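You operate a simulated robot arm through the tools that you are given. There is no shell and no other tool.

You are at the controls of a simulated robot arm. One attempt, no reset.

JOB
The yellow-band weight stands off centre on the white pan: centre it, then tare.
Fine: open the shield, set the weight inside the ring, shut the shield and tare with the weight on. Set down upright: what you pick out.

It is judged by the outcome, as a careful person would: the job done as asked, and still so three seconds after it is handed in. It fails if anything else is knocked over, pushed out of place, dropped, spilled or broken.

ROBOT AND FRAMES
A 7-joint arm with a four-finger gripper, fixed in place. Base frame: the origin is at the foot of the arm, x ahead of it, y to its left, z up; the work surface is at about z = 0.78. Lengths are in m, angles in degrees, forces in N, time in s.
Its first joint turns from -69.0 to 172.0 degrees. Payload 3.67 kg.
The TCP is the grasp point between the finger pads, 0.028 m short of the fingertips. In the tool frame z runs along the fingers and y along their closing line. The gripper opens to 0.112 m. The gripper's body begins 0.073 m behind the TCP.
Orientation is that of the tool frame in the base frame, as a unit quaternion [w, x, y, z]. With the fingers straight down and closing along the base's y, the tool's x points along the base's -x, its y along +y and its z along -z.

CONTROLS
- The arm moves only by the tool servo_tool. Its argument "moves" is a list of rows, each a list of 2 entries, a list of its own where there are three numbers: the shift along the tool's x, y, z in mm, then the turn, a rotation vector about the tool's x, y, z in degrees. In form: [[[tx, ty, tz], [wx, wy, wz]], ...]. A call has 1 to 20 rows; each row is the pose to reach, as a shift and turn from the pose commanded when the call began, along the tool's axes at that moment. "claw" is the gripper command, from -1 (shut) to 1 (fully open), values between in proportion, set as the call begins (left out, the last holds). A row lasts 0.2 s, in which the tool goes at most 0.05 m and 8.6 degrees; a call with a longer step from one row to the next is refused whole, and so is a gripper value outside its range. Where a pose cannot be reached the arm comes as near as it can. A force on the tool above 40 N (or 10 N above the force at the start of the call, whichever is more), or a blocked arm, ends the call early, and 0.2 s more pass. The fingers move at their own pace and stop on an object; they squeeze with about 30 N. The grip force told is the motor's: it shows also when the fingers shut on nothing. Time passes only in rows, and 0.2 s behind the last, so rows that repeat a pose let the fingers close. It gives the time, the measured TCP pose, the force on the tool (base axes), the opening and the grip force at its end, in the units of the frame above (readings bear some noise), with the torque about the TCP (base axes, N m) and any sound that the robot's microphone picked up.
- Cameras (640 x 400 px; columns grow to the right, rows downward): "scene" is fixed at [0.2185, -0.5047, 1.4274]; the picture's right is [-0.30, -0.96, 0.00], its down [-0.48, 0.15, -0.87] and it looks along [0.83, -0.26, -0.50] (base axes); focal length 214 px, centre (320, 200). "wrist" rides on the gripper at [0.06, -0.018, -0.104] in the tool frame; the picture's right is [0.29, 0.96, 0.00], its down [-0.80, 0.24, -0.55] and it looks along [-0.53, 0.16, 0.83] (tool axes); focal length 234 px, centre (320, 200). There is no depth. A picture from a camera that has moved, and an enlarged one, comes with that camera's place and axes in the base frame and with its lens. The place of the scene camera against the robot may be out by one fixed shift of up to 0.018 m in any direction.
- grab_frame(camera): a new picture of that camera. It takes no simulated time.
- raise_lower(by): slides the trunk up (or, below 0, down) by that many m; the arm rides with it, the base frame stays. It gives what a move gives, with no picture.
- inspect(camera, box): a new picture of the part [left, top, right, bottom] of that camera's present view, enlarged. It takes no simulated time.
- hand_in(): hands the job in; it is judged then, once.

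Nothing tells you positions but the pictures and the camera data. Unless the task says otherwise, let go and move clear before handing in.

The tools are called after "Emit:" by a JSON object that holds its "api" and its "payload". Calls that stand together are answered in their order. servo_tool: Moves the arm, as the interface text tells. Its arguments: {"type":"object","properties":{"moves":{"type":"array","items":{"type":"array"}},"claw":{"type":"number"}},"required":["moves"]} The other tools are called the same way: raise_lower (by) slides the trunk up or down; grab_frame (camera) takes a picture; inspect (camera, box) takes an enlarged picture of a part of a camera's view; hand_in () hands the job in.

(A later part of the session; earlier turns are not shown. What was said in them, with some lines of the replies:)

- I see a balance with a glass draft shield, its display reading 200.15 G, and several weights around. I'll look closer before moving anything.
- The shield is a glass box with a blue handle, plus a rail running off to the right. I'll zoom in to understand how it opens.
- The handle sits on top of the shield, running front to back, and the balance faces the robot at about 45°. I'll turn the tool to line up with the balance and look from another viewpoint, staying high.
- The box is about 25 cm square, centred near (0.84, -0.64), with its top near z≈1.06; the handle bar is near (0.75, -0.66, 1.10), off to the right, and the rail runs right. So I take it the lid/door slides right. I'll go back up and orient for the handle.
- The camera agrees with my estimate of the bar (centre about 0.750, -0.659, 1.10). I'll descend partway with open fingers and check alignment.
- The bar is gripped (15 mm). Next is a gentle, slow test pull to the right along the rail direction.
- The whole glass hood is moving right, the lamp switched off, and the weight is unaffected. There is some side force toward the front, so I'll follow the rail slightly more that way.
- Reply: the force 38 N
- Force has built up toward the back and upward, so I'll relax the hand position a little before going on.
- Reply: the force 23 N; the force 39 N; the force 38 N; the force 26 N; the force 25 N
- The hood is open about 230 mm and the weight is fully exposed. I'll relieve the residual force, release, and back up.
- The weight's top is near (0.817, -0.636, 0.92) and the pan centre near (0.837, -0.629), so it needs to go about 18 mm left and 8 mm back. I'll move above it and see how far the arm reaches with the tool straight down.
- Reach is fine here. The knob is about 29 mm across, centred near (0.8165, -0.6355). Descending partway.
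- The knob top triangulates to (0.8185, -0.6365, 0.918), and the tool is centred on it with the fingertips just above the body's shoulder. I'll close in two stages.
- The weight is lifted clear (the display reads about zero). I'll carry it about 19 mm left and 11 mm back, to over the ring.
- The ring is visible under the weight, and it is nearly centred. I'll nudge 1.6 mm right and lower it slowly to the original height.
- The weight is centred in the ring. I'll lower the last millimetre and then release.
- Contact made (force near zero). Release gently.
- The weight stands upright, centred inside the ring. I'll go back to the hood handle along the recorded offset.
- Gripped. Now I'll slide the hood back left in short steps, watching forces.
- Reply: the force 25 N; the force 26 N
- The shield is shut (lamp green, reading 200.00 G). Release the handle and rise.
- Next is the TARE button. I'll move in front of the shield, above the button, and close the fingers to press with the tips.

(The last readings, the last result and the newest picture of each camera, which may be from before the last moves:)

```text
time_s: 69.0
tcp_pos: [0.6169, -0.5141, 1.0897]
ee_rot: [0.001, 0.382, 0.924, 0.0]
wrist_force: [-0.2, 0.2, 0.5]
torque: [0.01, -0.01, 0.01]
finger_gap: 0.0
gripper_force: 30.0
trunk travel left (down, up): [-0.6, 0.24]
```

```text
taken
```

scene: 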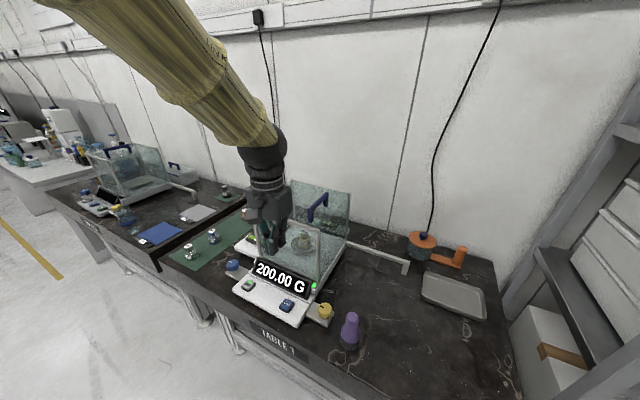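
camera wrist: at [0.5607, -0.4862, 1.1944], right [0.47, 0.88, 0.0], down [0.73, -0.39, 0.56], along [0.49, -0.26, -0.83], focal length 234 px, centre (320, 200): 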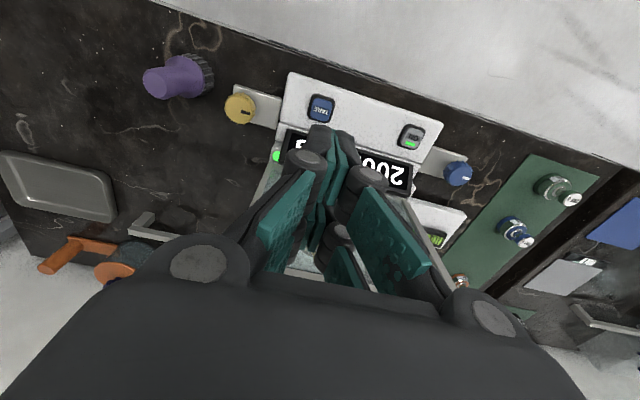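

Emit:
{"api": "inspect", "payload": {"camera": "wrist", "box": [260, 60, 440, 190]}}

Emit:
{"api": "inspect", "payload": {"camera": "scene", "box": [225, 225, 345, 335]}}

```text
3.08 times, centred on (350, 125) of wrist
camera zoom: at [0.5607, -0.4862, 1.1944], right [0.47, 0.88, 0.0], down [0.73, -0.39, 0.56], along [0.49, -0.26, -0.83], focal length 720 px, centre (228, 431)
```

zoom: 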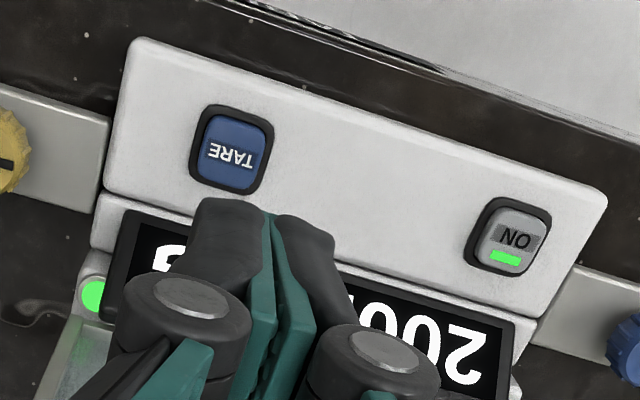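

```text
3.64 times, centred on (285, 280) of scene
camera zoom: at [0.2185, -0.5047, 1.4274], right [-0.3, -0.96, 0.0], down [-0.48, 0.15, -0.87], along [0.83, -0.26, -0.5], focal length 780 px, centre (447, -91)
```

zoom: 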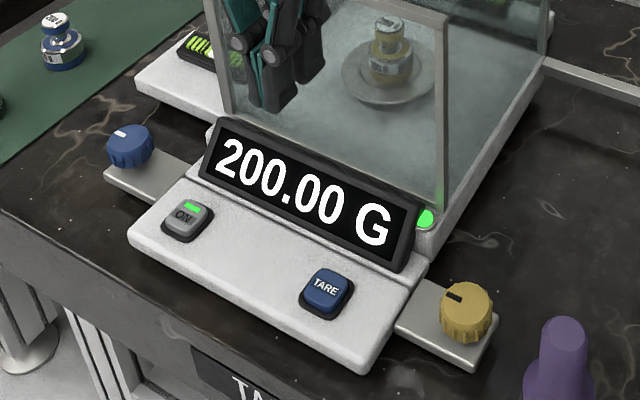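

TARE is near (0.635, -0.523, 0.815). I'll line up over it and descend partway.

Emit:
{"api": "servo_tool", "payload": {"moves": [[[-10, 3, 30], [0, 0, 0]], [[-19, 6.5, 60], [0, 0, 0]], [[-19, 6.5, 90], [0, 0, 0]], [[-19, 6.5, 120], [0, 0, 0]], [[-19, 6.5, 150], [0, 0, 0]], [[-19, 6.5, 185], [0, 0, 0]], [[-19, 6.5, 185], [0, 0, 0]]]}}

Emit:
{"api": "inspect", "payload": {"camera": "wrist", "box": [240, 30, 400, 190]}}

Emit:
{"api": "inspect", "payload": {"camera": "scene", "box": [240, 240, 340, 330]}}

```text
time_s: 70.6
tcp_pos: [0.6359, -0.5187, 0.9036]
ee_rot: [0.001, 0.383, 0.924, -0.001]
wrist_force: [0.2, -0.4, 0.7]
torque: [0.01, -0.03, -0.01]
finger_gap: 0.0001
gripper_force: 30.2
trunk travel left (down, up): [-0.6, 0.24]
```

```text
2.50 times, centred on (320, 110) of wrist
camera zoom: at [0.5793, -0.4906, 1.0076], right [0.47, 0.88, 0.0], down [0.73, -0.39, 0.56], along [0.49, -0.26, -0.83], focal length 585 px, centre (320, 425)
```

zoom: 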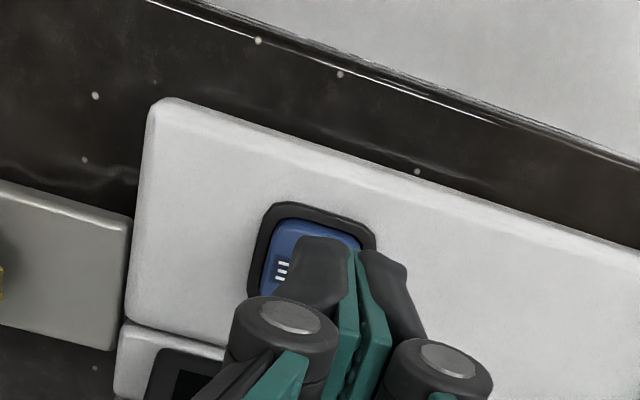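

```text
4.44 times, centred on (290, 285) of scene
camera zoom: at [0.2185, -0.5047, 1.4274], right [-0.3, -0.96, 0.0], down [-0.48, 0.15, -0.87], along [0.83, -0.26, -0.5], focal length 953 px, centre (453, -178)
```

zoom: 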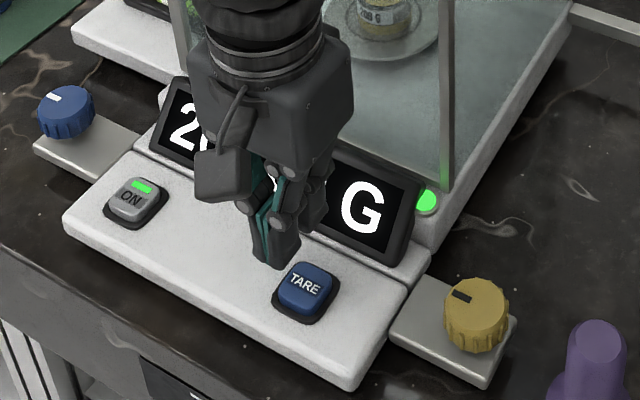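

Emit:
{"api": "inspect", "payload": {"camera": "scene", "box": [270, 255, 315, 300]}}

Emit:
{"api": "grab_frame", "payload": {"camera": "wrist"}}

```text
8.89 times, centred on (292, 278) of scene
camera zoom: at [0.2185, -0.5047, 1.4274], right [-0.3, -0.96, 0.0], down [-0.48, 0.15, -0.87], along [0.83, -0.26, -0.5], focal length 1906 px, centre (564, -489)
```

zoom: 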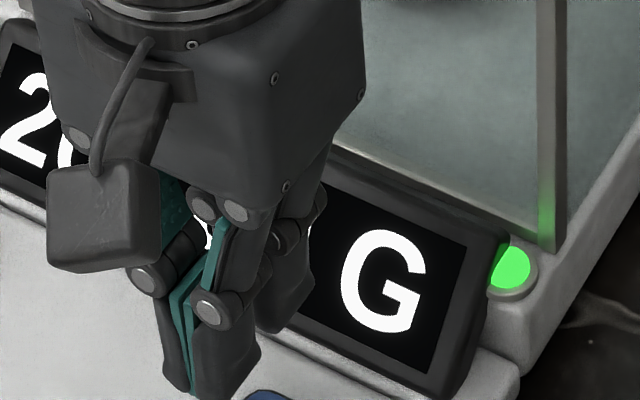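

```text
taken
camera wrist: at [0.5793, -0.4906, 1.0076], right [0.47, 0.88, 0.0], down [0.73, -0.39, 0.56], along [0.49, -0.26, -0.83], focal length 234 px, centre (320, 200)
```

wrist: 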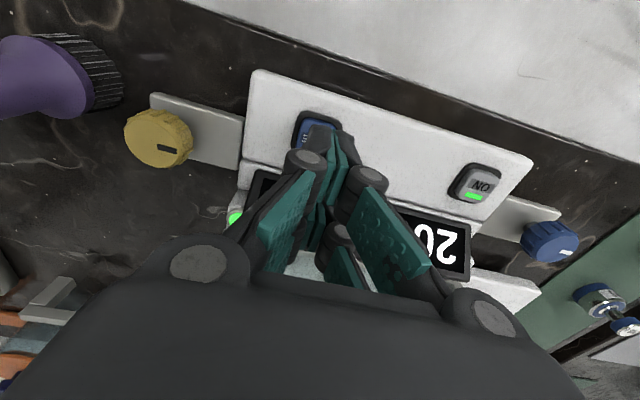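

Emit:
{"api": "servo_tool", "payload": {"moves": [[[-3.6, -5, 8], [0, 0, 0]], [[-3.6, -5, 16], [0, 0, 0]], [[-3.6, -5, 24], [0, 0, 0]], [[-3.6, -5, 32], [0, 0, 0]], [[-3.6, -5, 38], [0, 0, 0]], [[-3.6, -5, 38], [0, 0, 0]]]}}

Emit:
{"api": "inspect", "payload": {"camera": "wrist", "box": [240, 60, 400, 200]}}

Emit:
{"api": "inspect", "payload": {"camera": "scene", "box": [240, 250, 340, 330]}}

```text
time_s: 72.0
tcp_pos: [0.6351, -0.5292, 0.8655]
ee_rot: [0.0, 0.381, 0.924, 0.0]
wrist_force: [-0.5, 0.7, 1.5]
torque: [0.02, 0.03, -0.05]
finger_gap: 0.0003
gripper_force: 29.7
trunk travel left (down, up): [-0.6, 0.24]
```

```text
2.86 times, centred on (320, 130) of wrist
camera zoom: at [0.5784, -0.5007, 0.9693], right [0.47, 0.88, 0.0], down [0.73, -0.39, 0.55], along [0.49, -0.26, -0.83], focal length 669 px, centre (320, 400)
```

zoom: 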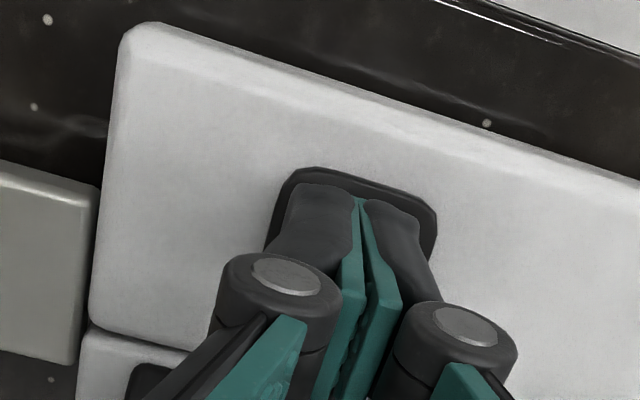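

```text
5.00 times, centred on (290, 290) of scene
camera zoom: at [0.2185, -0.5047, 1.4274], right [-0.3, -0.96, 0.0], down [-0.48, 0.15, -0.87], along [0.83, -0.26, -0.5], focal length 1072 px, centre (470, -250)
```

zoom: 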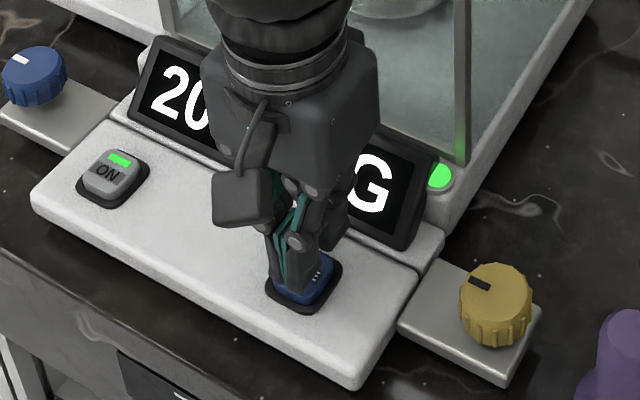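

Emit:
{"api": "servo_tool", "payload": {"moves": [[[3, 4, 2], [0, 0, 0]], [[3, 4, 6], [0, 0, 0]], [[3, 4, 10], [0, 0, 0]], [[3, 4, 14], [0, 0, 0]], [[3, 4, 17], [0, 0, 0]], [[3, 4, 17], [0, 0, 0]]]}}

Emit:
{"api": "inspect", "payload": {"camera": "wrist", "box": [240, 60, 400, 200]}}

Emit:
{"api": "inspect", "payload": {"camera": "scene", "box": [240, 250, 340, 330]}}

```text
time_s: 73.4
tcp_pos: [0.6339, -0.5245, 0.8483]
ee_rot: [0.0, 0.383, 0.924, 0.0]
wrist_force: [0.8, -0.8, 2.2]
torque: [0.0, -0.01, -0.02]
finger_gap: 0.0061
gripper_force: 36.0
trunk travel left (down, up): [-0.6, 0.24]
```

```text
2.86 times, centred on (320, 130) of wrist
camera zoom: at [0.578, -0.496, 0.9518], right [0.47, 0.88, 0.0], down [0.73, -0.39, 0.55], along [0.49, -0.26, -0.83], focal length 669 px, centre (320, 400)
```

zoom: 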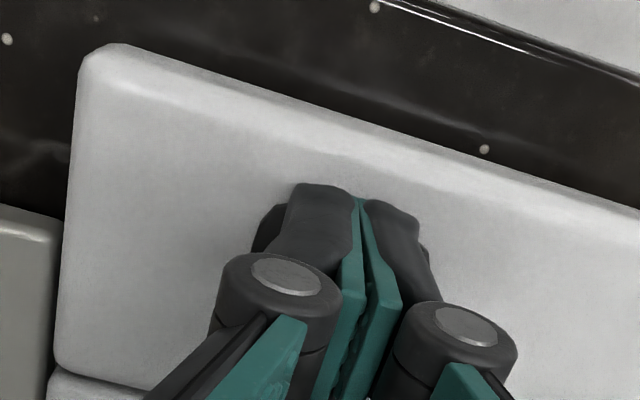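

```text
5.00 times, centred on (290, 290) of scene
camera zoom: at [0.2185, -0.5047, 1.4274], right [-0.3, -0.96, 0.0], down [-0.48, 0.15, -0.87], along [0.83, -0.26, -0.5], focal length 1072 px, centre (470, -250)
```

zoom: 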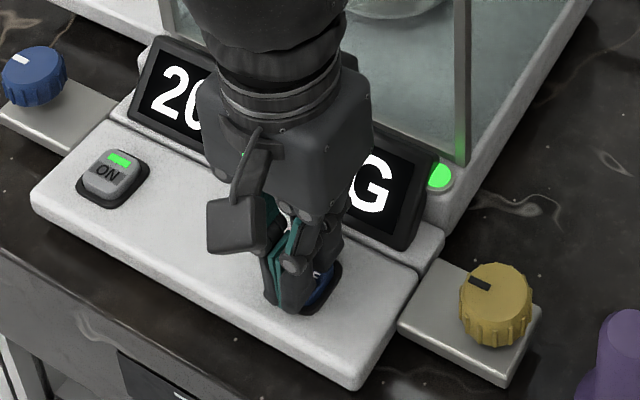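

Emit:
{"api": "inspect", "payload": {"camera": "scene", "box": [270, 280, 312, 318]}}

Emit:
{"api": "inspect", "payload": {"camera": "wrist", "box": [290, 110, 370, 180]}}

```text
10.53 times, centred on (291, 299) of scene
camera zoom: at [0.2185, -0.5047, 1.4274], right [-0.3, -0.96, 0.0], down [-0.48, 0.15, -0.87], along [0.83, -0.26, -0.5], focal length 2258 px, centre (625, -842)
```

zoom: 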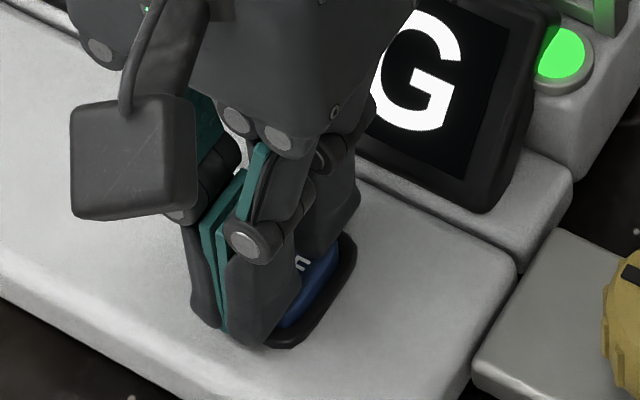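

```text
5.71 times, centred on (330, 145) of wrist
camera zoom: at [0.578, -0.496, 0.9518], right [0.47, 0.88, 0.0], down [0.73, -0.39, 0.55], along [0.49, -0.26, -0.83], focal length 1338 px, centre (263, 514)
```

zoom: 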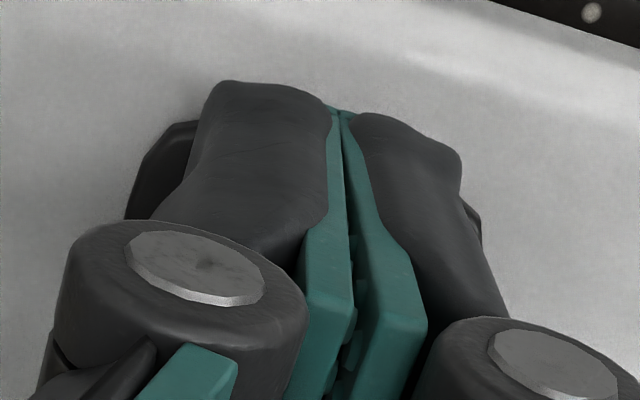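

Emit:
{"api": "servo_tool", "payload": {"moves": [[[0, 0, 0], [0, 0, 0]]]}}

```text
time_s: 73.8
tcp_pos: [0.6345, -0.524, 0.8481]
ee_rot: [0.001, 0.383, 0.924, 0.001]
wrist_force: [0.6, -0.4, 2.4]
torque: [-0.01, -0.02, 0.0]
finger_gap: 0.006
gripper_force: 36.0
trunk travel left (down, up): [-0.6, 0.24]
```

The fingertips are touching something (the gap changed to 6 mm). I'll lift slightly and look again before pressing properly.

Emit:
{"api": "servo_tool", "payload": {"moves": [[[0, 0, -4], [0, 0, 0]], [[0, 0, -8], [0, 0, 0]], [[0, 0, -8], [0, 0, 0]]]}}

Emit:
{"api": "inspect", "payload": {"camera": "scene", "box": [270, 280, 312, 318]}}

Emit:
{"api": "grab_frame", "payload": {"camera": "scene"}}

```text
time_s: 74.6
tcp_pos: [0.6341, -0.5241, 0.8559]
ee_rot: [-0.001, 0.383, 0.924, 0.0]
wrist_force: [0.3, -0.7, -0.4]
torque: [-0.02, 0.0, 0.02]
finger_gap: 0.0002
gripper_force: 36.2
trunk travel left (down, up): [-0.6, 0.24]
```

```text
10.53 times, centred on (291, 299) of scene
camera zoom: at [0.2185, -0.5047, 1.4274], right [-0.3, -0.96, 0.0], down [-0.48, 0.15, -0.87], along [0.83, -0.26, -0.5], focal length 2258 px, centre (625, -842)
```

zoom: 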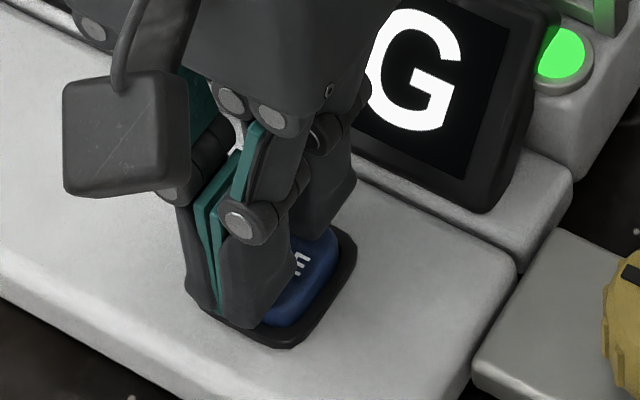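

```text
taken
```

scene: 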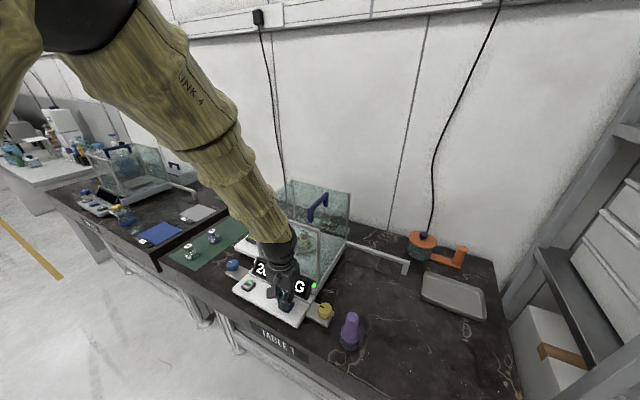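

Emit:
{"api": "servo_tool", "payload": {"moves": [[[-3, 1, 0], [0, 0, 0]], [[-5, 2, 2], [0, 0, 0]], [[-5, 2, 5], [0, 0, 0]], [[-5, 2, 7], [0, 0, 0]], [[-5, 2, 8], [0, 0, 0]]]}}

Emit:
{"api": "inspect", "payload": {"camera": "scene", "box": [240, 255, 320, 318]}}

```text
time_s: 75.8
tcp_pos: [0.6397, -0.5259, 0.8472]
ee_rot: [-0.001, 0.383, 0.924, 0.0]
wrist_force: [1.0, 1.0, 1.9]
torque: [0.04, -0.01, -0.01]
finger_gap: 0.0062
gripper_force: 35.3
trunk travel left (down, up): [-0.6, 0.24]
heard: click
```

```text
6.35 times, centred on (280, 286) of scene
camera zoom: at [0.2185, -0.5047, 1.4274], right [-0.3, -0.96, 0.0], down [-0.48, 0.15, -0.87], along [0.83, -0.26, -0.5], focal length 1362 px, centre (574, -349)
```

zoom: 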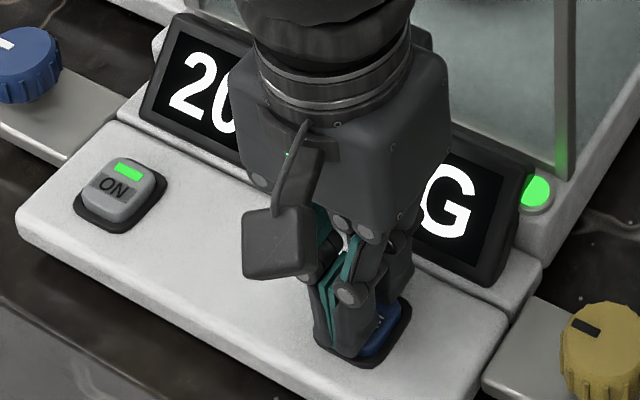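

A click was heard. I'll lift off and read the display.

Emit:
{"api": "servo_tool", "payload": {"moves": [[[0, 0, -4], [0, 0, 0]], [[0, 0, -12], [0, 0, 0]], [[0, 0, -30], [0, 0, 0]], [[0, 0, -60], [0, 0, 0]], [[0, 0, -60], [0, 0, 0]]]}}

Emit:
{"api": "grab_frame", "payload": {"camera": "scene"}}

Emit:
{"api": "grab_frame", "payload": {"camera": "wrist"}}

```text
time_s: 77.0
tcp_pos: [0.6413, -0.5255, 0.907]
ee_rot: [-0.001, 0.383, 0.924, 0.001]
wrist_force: [-0.4, -0.7, 0.0]
torque: [0.0, 0.01, -0.02]
finger_gap: 0.0
gripper_force: 35.9
trunk travel left (down, up): [-0.6, 0.24]
```

```text
taken
```

scene: 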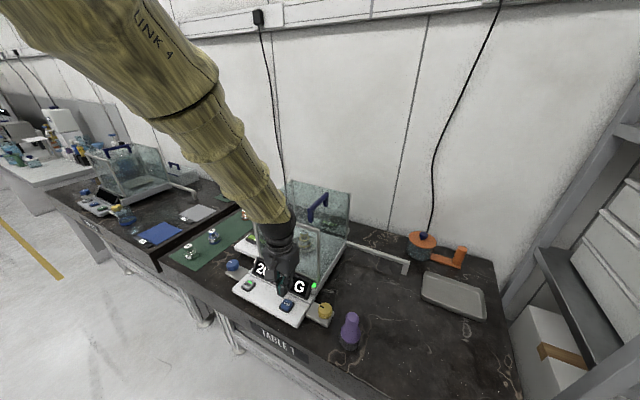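

```text
taken
camera wrist: at [0.5849, -0.4976, 1.0115], right [0.47, 0.88, 0.0], down [0.73, -0.39, 0.55], along [0.49, -0.26, -0.83], focal length 234 px, centre (320, 200)
```

wrist: 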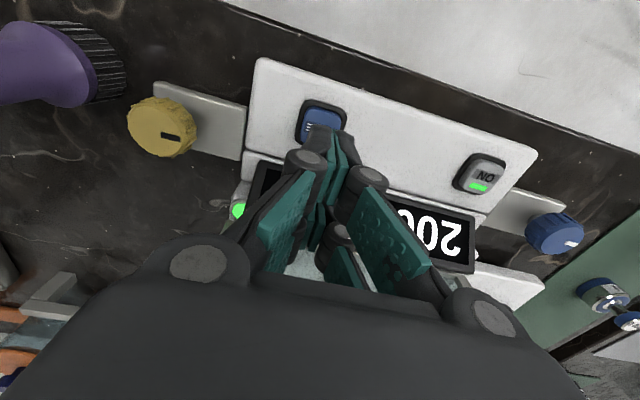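

Emit:
{"api": "servo_tool", "payload": {"moves": [[[15, 0, -20], [0, 0, 0]], [[30, 0, -40], [0, 0, 0]], [[45, 0, -60], [0, 0, 0]], [[60, 0, -80], [0, 0, 0]], [[60, 0, -100], [0, 0, 0]], [[60, 0, -100], [0, 0, 0]]]}}

Emit:
{"api": "grab_frame", "payload": {"camera": "scene"}}

Emit:
{"api": "grab_frame", "payload": {"camera": "wrist"}}

```text
time_s: 78.4
tcp_pos: [0.5982, -0.4823, 1.0093]
ee_rot: [-0.001, 0.382, 0.924, 0.0]
wrist_force: [-0.7, -0.2, 0.6]
torque: [0.0, 0.02, 0.0]
finger_gap: 0.0
gripper_force: 35.5
trunk travel left (down, up): [-0.6, 0.24]
```

```text
taken
```

scene: 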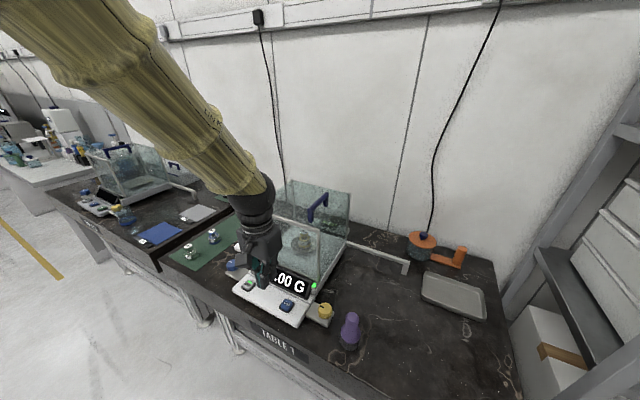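

```text
taken
camera wrist: at [0.5434, -0.4545, 1.1128], right [0.47, 0.88, 0.0], down [0.73, -0.39, 0.55], along [0.49, -0.26, -0.83], focal length 234 px, centre (320, 200)
```

wrist: 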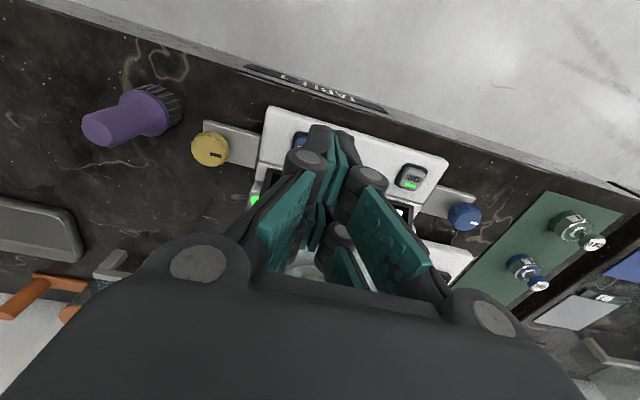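

Emit:
{"api": "inspect", "payload": {"camera": "scene", "box": [220, 235, 340, 335]}}

Emit:
{"api": "servo_tool", "payload": {"moves": [[[30, 0, -30], [0, 0, 0]], [[60, 0, -70], [0, 0, 0]], [[90, 0, -110], [0, 0, 0]], [[120, 0, -150], [0, 0, 0]], [[140, 0, -190], [0, 0, 0]], [[140, 0, -190], [0, 0, 0]]]}}

Emit:
{"api": "grab_frame", "payload": {"camera": "scene"}}

Emit:
{"api": "inspect", "payload": {"camera": "scene", "box": [220, 215, 340, 335]}}

```text
4.00 times, centred on (280, 285) of scene
camera zoom: at [0.2185, -0.5047, 1.4274], right [-0.3, -0.96, 0.0], down [-0.48, 0.15, -0.87], along [0.83, -0.26, -0.5], focal length 858 px, centre (480, -140)
```

zoom: 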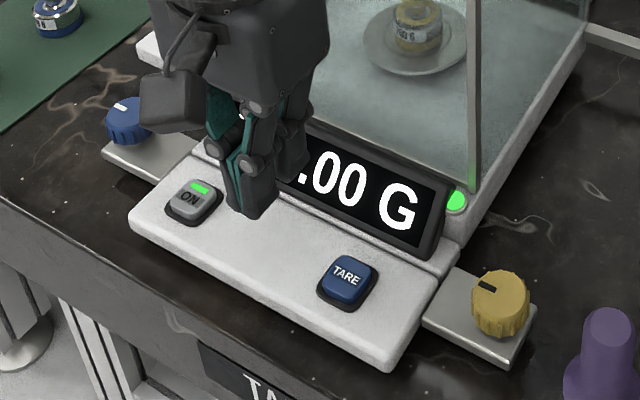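

```text
time_s: 79.8
tcp_pos: [0.5, -0.3878, 1.1945]
ee_rot: [0.0, 0.383, 0.924, 0.001]
wrist_force: [-0.5, 0.4, 0.4]
torque: [0.0, 0.04, 0.01]
finger_gap: 0.0
gripper_force: 35.6
trunk travel left (down, up): [-0.6, 0.24]
```

```text
taken
```

scene: 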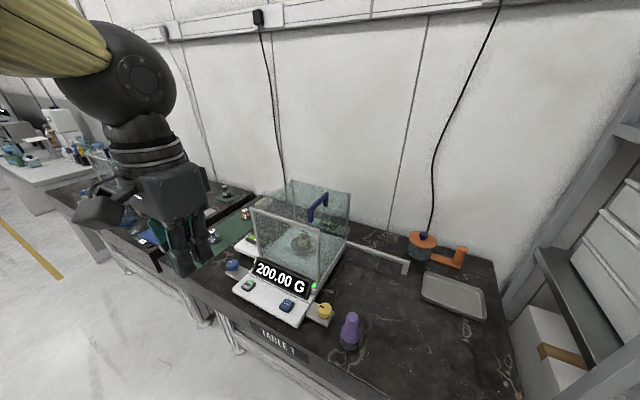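

```text
3.33 times, centred on (280, 275) of scene
camera zoom: at [0.2185, -0.5047, 1.4274], right [-0.3, -0.96, 0.0], down [-0.48, 0.15, -0.87], along [0.83, -0.26, -0.5], focal length 715 px, centre (453, -50)
```

zoom: 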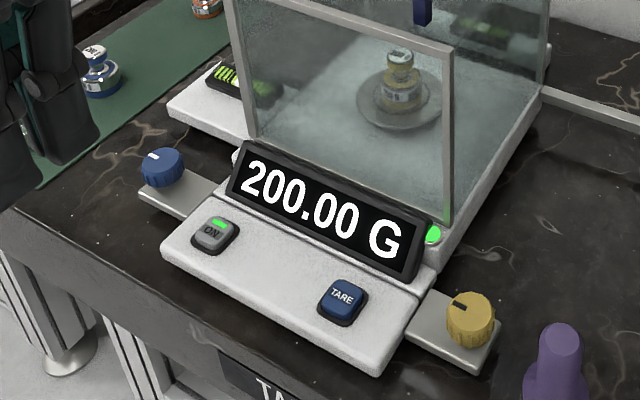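

The display still reads 200.00 G, so that touch was not a full tare press. I'll go back and press more firmly, holding it.

Emit:
{"api": "servo_tool", "payload": {"moves": [[[-30, 0, 40], [0, 0, 0]], [[-60, 0, 80], [0, 0, 0]], [[-90, 0, 120], [0, 0, 0]], [[-120, 0, 160], [0, 0, 0]], [[-150, 0, 200], [0, 0, 0]], [[-180, 0, 235], [0, 0, 0]], [[-200, 0, 270], [0, 0, 0]], [[-200, 0, 300], [0, 0, 0]], [[-200, 0, 325], [0, 0, 0]], [[-200, 0, 325], [0, 0, 0]]]}}

Emit:
{"api": "inspect", "payload": {"camera": "wrist", "box": [240, 60, 400, 200]}}

Emit:
{"api": "inspect", "payload": {"camera": "scene", "box": [240, 255, 320, 318]}}

```text
time_s: 82.0
tcp_pos: [0.6378, -0.5273, 0.8747]
ee_rot: [0.0, 0.383, 0.924, -0.001]
wrist_force: [-0.1, 0.0, -0.6]
torque: [-0.02, -0.01, 0.0]
finger_gap: 0.0
gripper_force: 35.9
trunk travel left (down, up): [-0.6, 0.24]
```

```text
2.86 times, centred on (320, 130) of wrist
camera zoom: at [0.581, -0.4976, 0.9778], right [0.47, 0.88, 0.0], down [0.73, -0.39, 0.55], along [0.49, -0.26, -0.83], focal length 669 px, centre (320, 400)
```

zoom: 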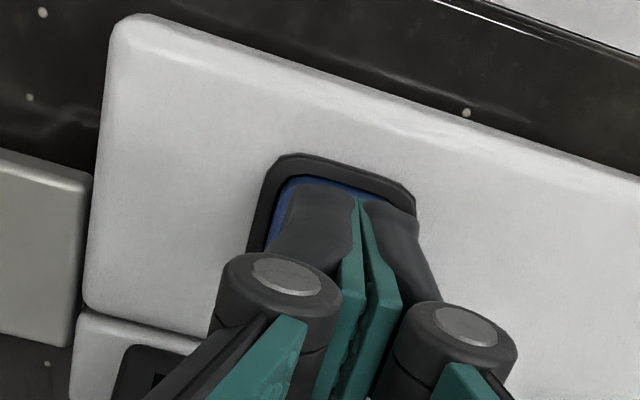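

```text
6.35 times, centred on (280, 286) of scene
camera zoom: at [0.2185, -0.5047, 1.4274], right [-0.3, -0.96, 0.0], down [-0.48, 0.15, -0.87], along [0.83, -0.26, -0.5], focal length 1362 px, centre (574, -349)
```

zoom: 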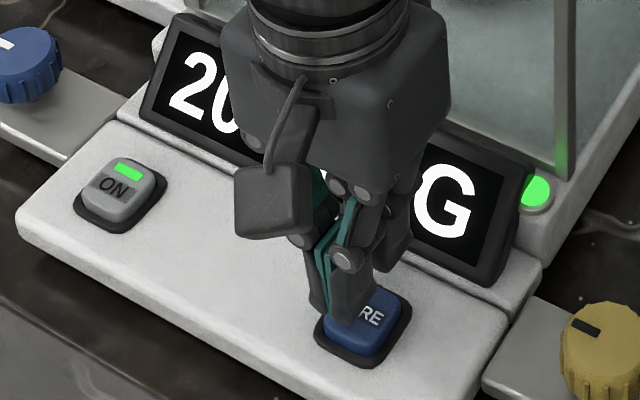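

Emit:
{"api": "servo_tool", "payload": {"moves": [[[2, 0, 8], [0, 0, 0]], [[2, 0, 16], [0, 0, 0]], [[2, 0, 21], [0, 0, 0]], [[2, 0, 24], [0, 0, 0]], [[2, 0, 26], [0, 0, 0]], [[2, 0, 27], [0, 0, 0]], [[2, 0, 27], [0, 0, 0]], [[2, 0, 27], [0, 0, 0]], [[2, 0, 27], [0, 0, 0]], [[2, 0, 27], [0, 0, 0]], [[2, 0, 27], [0, 0, 0]]]}}

Emit:
{"api": "inspect", "payload": {"camera": "scene", "box": [240, 255, 320, 318]}}

Emit:
{"api": "inspect", "payload": {"camera": "wrist", "box": [240, 60, 400, 200]}}

```text
time_s: 84.4
tcp_pos: [0.637, -0.5247, 0.8466]
ee_rot: [0.0, 0.383, 0.924, -0.001]
wrist_force: [0.1, 0.5, 3.2]
torque: [0.02, 0.03, 0.01]
finger_gap: 0.0058
gripper_force: 35.4
trunk travel left (down, up): [-0.6, 0.24]
heard: click
```

```text
6.35 times, centred on (280, 286) of scene
camera zoom: at [0.2185, -0.5047, 1.4274], right [-0.3, -0.96, 0.0], down [-0.48, 0.15, -0.87], along [0.83, -0.26, -0.5], focal length 1362 px, centre (574, -349)
```

zoom: 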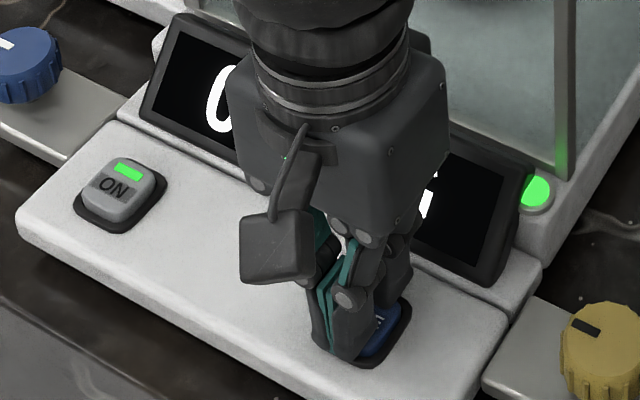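

```text
2.86 times, centred on (320, 130) of wrist
camera zoom: at [0.582, -0.4962, 0.9503], right [0.47, 0.88, 0.0], down [0.73, -0.39, 0.55], along [0.49, -0.26, -0.83], focal length 669 px, centre (320, 400)
```

zoom: 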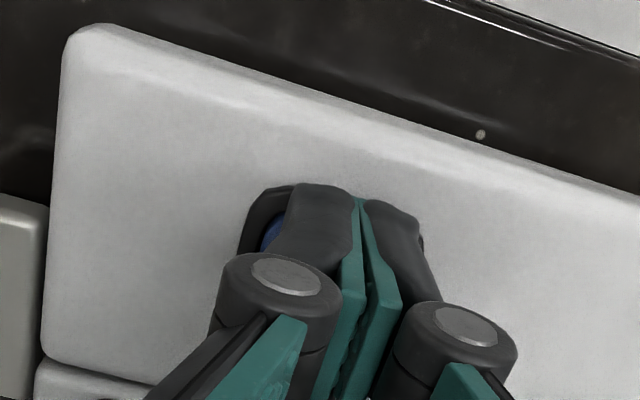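

The click came again and, with the hold, the display changed. I'll lift straight off and check the reading.

Emit:
{"api": "servo_tool", "payload": {"moves": [[[0, 0, -4], [0, 0, 0]], [[0, 0, -12], [0, 0, 0]], [[0, 0, -30], [0, 0, 0]], [[0, 0, -60], [0, 0, 0]], [[20, 0, -90], [0, 0, 0]], [[50, 0, -130], [0, 0, 0]], [[80, 0, -170], [0, 0, 0]], [[110, 0, -210], [0, 0, 0]], [[140, 0, -250], [0, 0, 0]], [[170, 0, -290], [0, 0, 0]], [[200, 0, -330], [0, 0, 0]], [[200, 0, -330], [0, 0, 0]]]}}

Emit:
{"api": "grab_frame", "payload": {"camera": "scene"}}

Emit:
{"api": "inspect", "payload": {"camera": "scene", "box": [220, 170, 360, 330]}}

Emit:
{"api": "inspect", "payload": {"camera": "scene", "box": [285, 215, 335, 260]}}

```text
time_s: 87.0
tcp_pos: [0.4957, -0.3863, 1.1769]
ee_rot: [-0.001, 0.383, 0.924, 0.002]
wrist_force: [-0.5, -1.1, -1.3]
torque: [0.1, 0.0, -0.02]
finger_gap: 0.0
gripper_force: 35.4
trunk travel left (down, up): [-0.6, 0.24]
```

```text
taken
```

scene: 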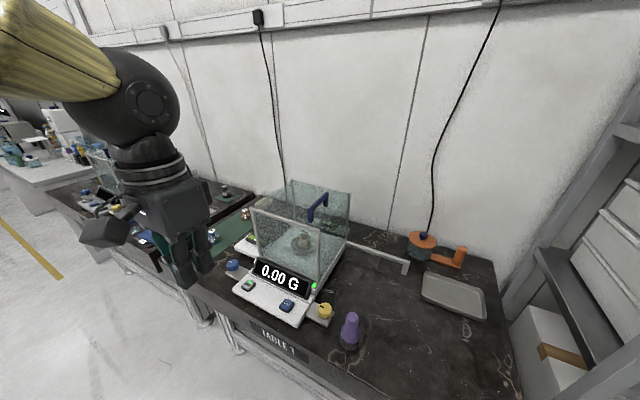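

```text
2.50 times, centred on (290, 250) of scene
camera zoom: at [0.2185, -0.5047, 1.4274], right [-0.3, -0.96, 0.0], down [-0.48, 0.15, -0.87], along [0.83, -0.26, -0.5], focal length 536 px, centre (395, 75)
```

zoom: 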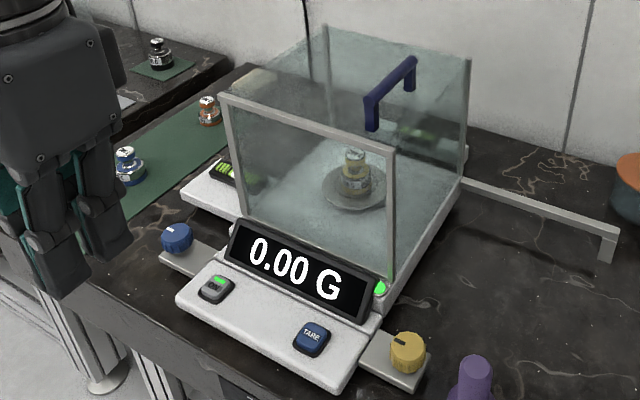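

```text
8.89 times, centred on (310, 238) of scene
camera zoom: at [0.2185, -0.5047, 1.4274], right [-0.3, -0.96, 0.0], down [-0.48, 0.15, -0.87], along [0.83, -0.26, -0.5], focal length 1906 px, centre (409, -133)
```

zoom: 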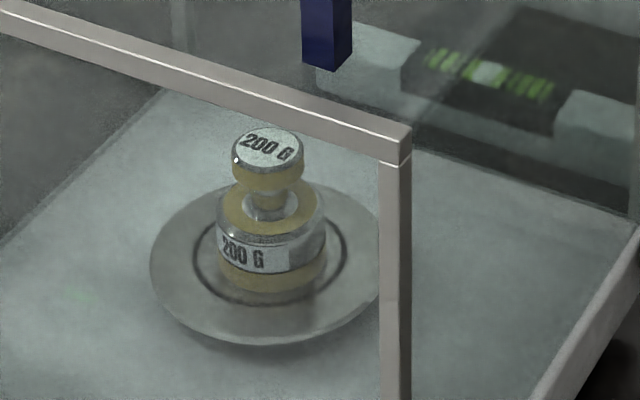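

The display reads 0.00 G, the shield is shut with its lamp green, and the weight stands upright inside the ring. One last settling check before I hand in.

Emit:
{"api": "servo_tool", "payload": {"moves": [[[0, 0, 0], [0, 0, 0]], [[0, 0, 0], [0, 0, 0]], [[0, 0, 0], [0, 0, 0]], [[0, 0, 0], [0, 0, 0]], [[0, 0, 0], [0, 0, 0]]], "claw": 0.0}}

Emit:
{"api": "inspect", "payload": {"camera": "scene", "box": [220, 170, 360, 330]}}

Emit:
{"api": "grab_frame", "payload": {"camera": "wrist"}}

```text
time_s: 88.2
tcp_pos: [0.496, -0.3826, 1.1781]
ee_rot: [0.001, 0.383, 0.924, 0.0]
wrist_force: [-0.6, 1.0, 0.5]
torque: [0.02, 0.0, -0.02]
finger_gap: 0.0564
gripper_force: 0.0
trunk travel left (down, up): [-0.6, 0.24]
```

```text
2.50 times, centred on (290, 250) of scene
camera zoom: at [0.2185, -0.5047, 1.4274], right [-0.3, -0.96, 0.0], down [-0.48, 0.15, -0.87], along [0.83, -0.26, -0.5], focal length 536 px, centre (395, 75)
```

zoom: 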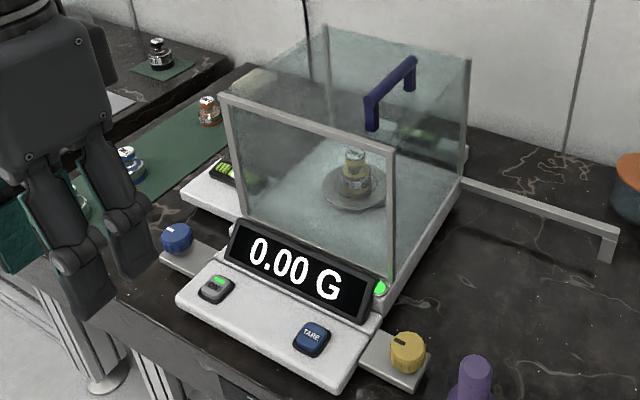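

```text
taken
camera wrist: at [0.4396, -0.3544, 1.282], right [0.47, 0.88, 0.0], down [0.73, -0.39, 0.55], along [0.49, -0.26, -0.83], focal length 234 px, centre (320, 200)
```

wrist: 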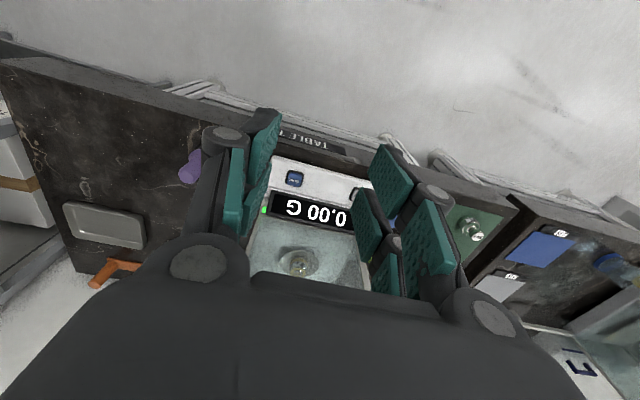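

The reading holds at 0.00 G, the weight is centred with the shield shut, and the arm is clear, so I'm handing in.

Emit:
{"api": "hand_in", "payload": {}}

```text
The job is handed in.
```

The yellow-band 200 g weight is now centred inside the ring on the pan. The shield is shut and the balance is tared with the weight on. At hand-in the display held steady at 0.00 G, the shield lamp was green and the weight stood upright.

- **Moving the weight:** I slid the shield open, lifted the weight by its knob, set it down about 20 mm over and slid the shield closed. With the shield shut and before taring, the balance read 200.00 G (200.15 G at the start).
- **Taring:** The first press of TARE clicked but did not zero the display. A second press, held for about a second, did.

In the pictures I took, nothing else looked knocked over or moved. The gripper was empty and clear of the balance when I handed in.
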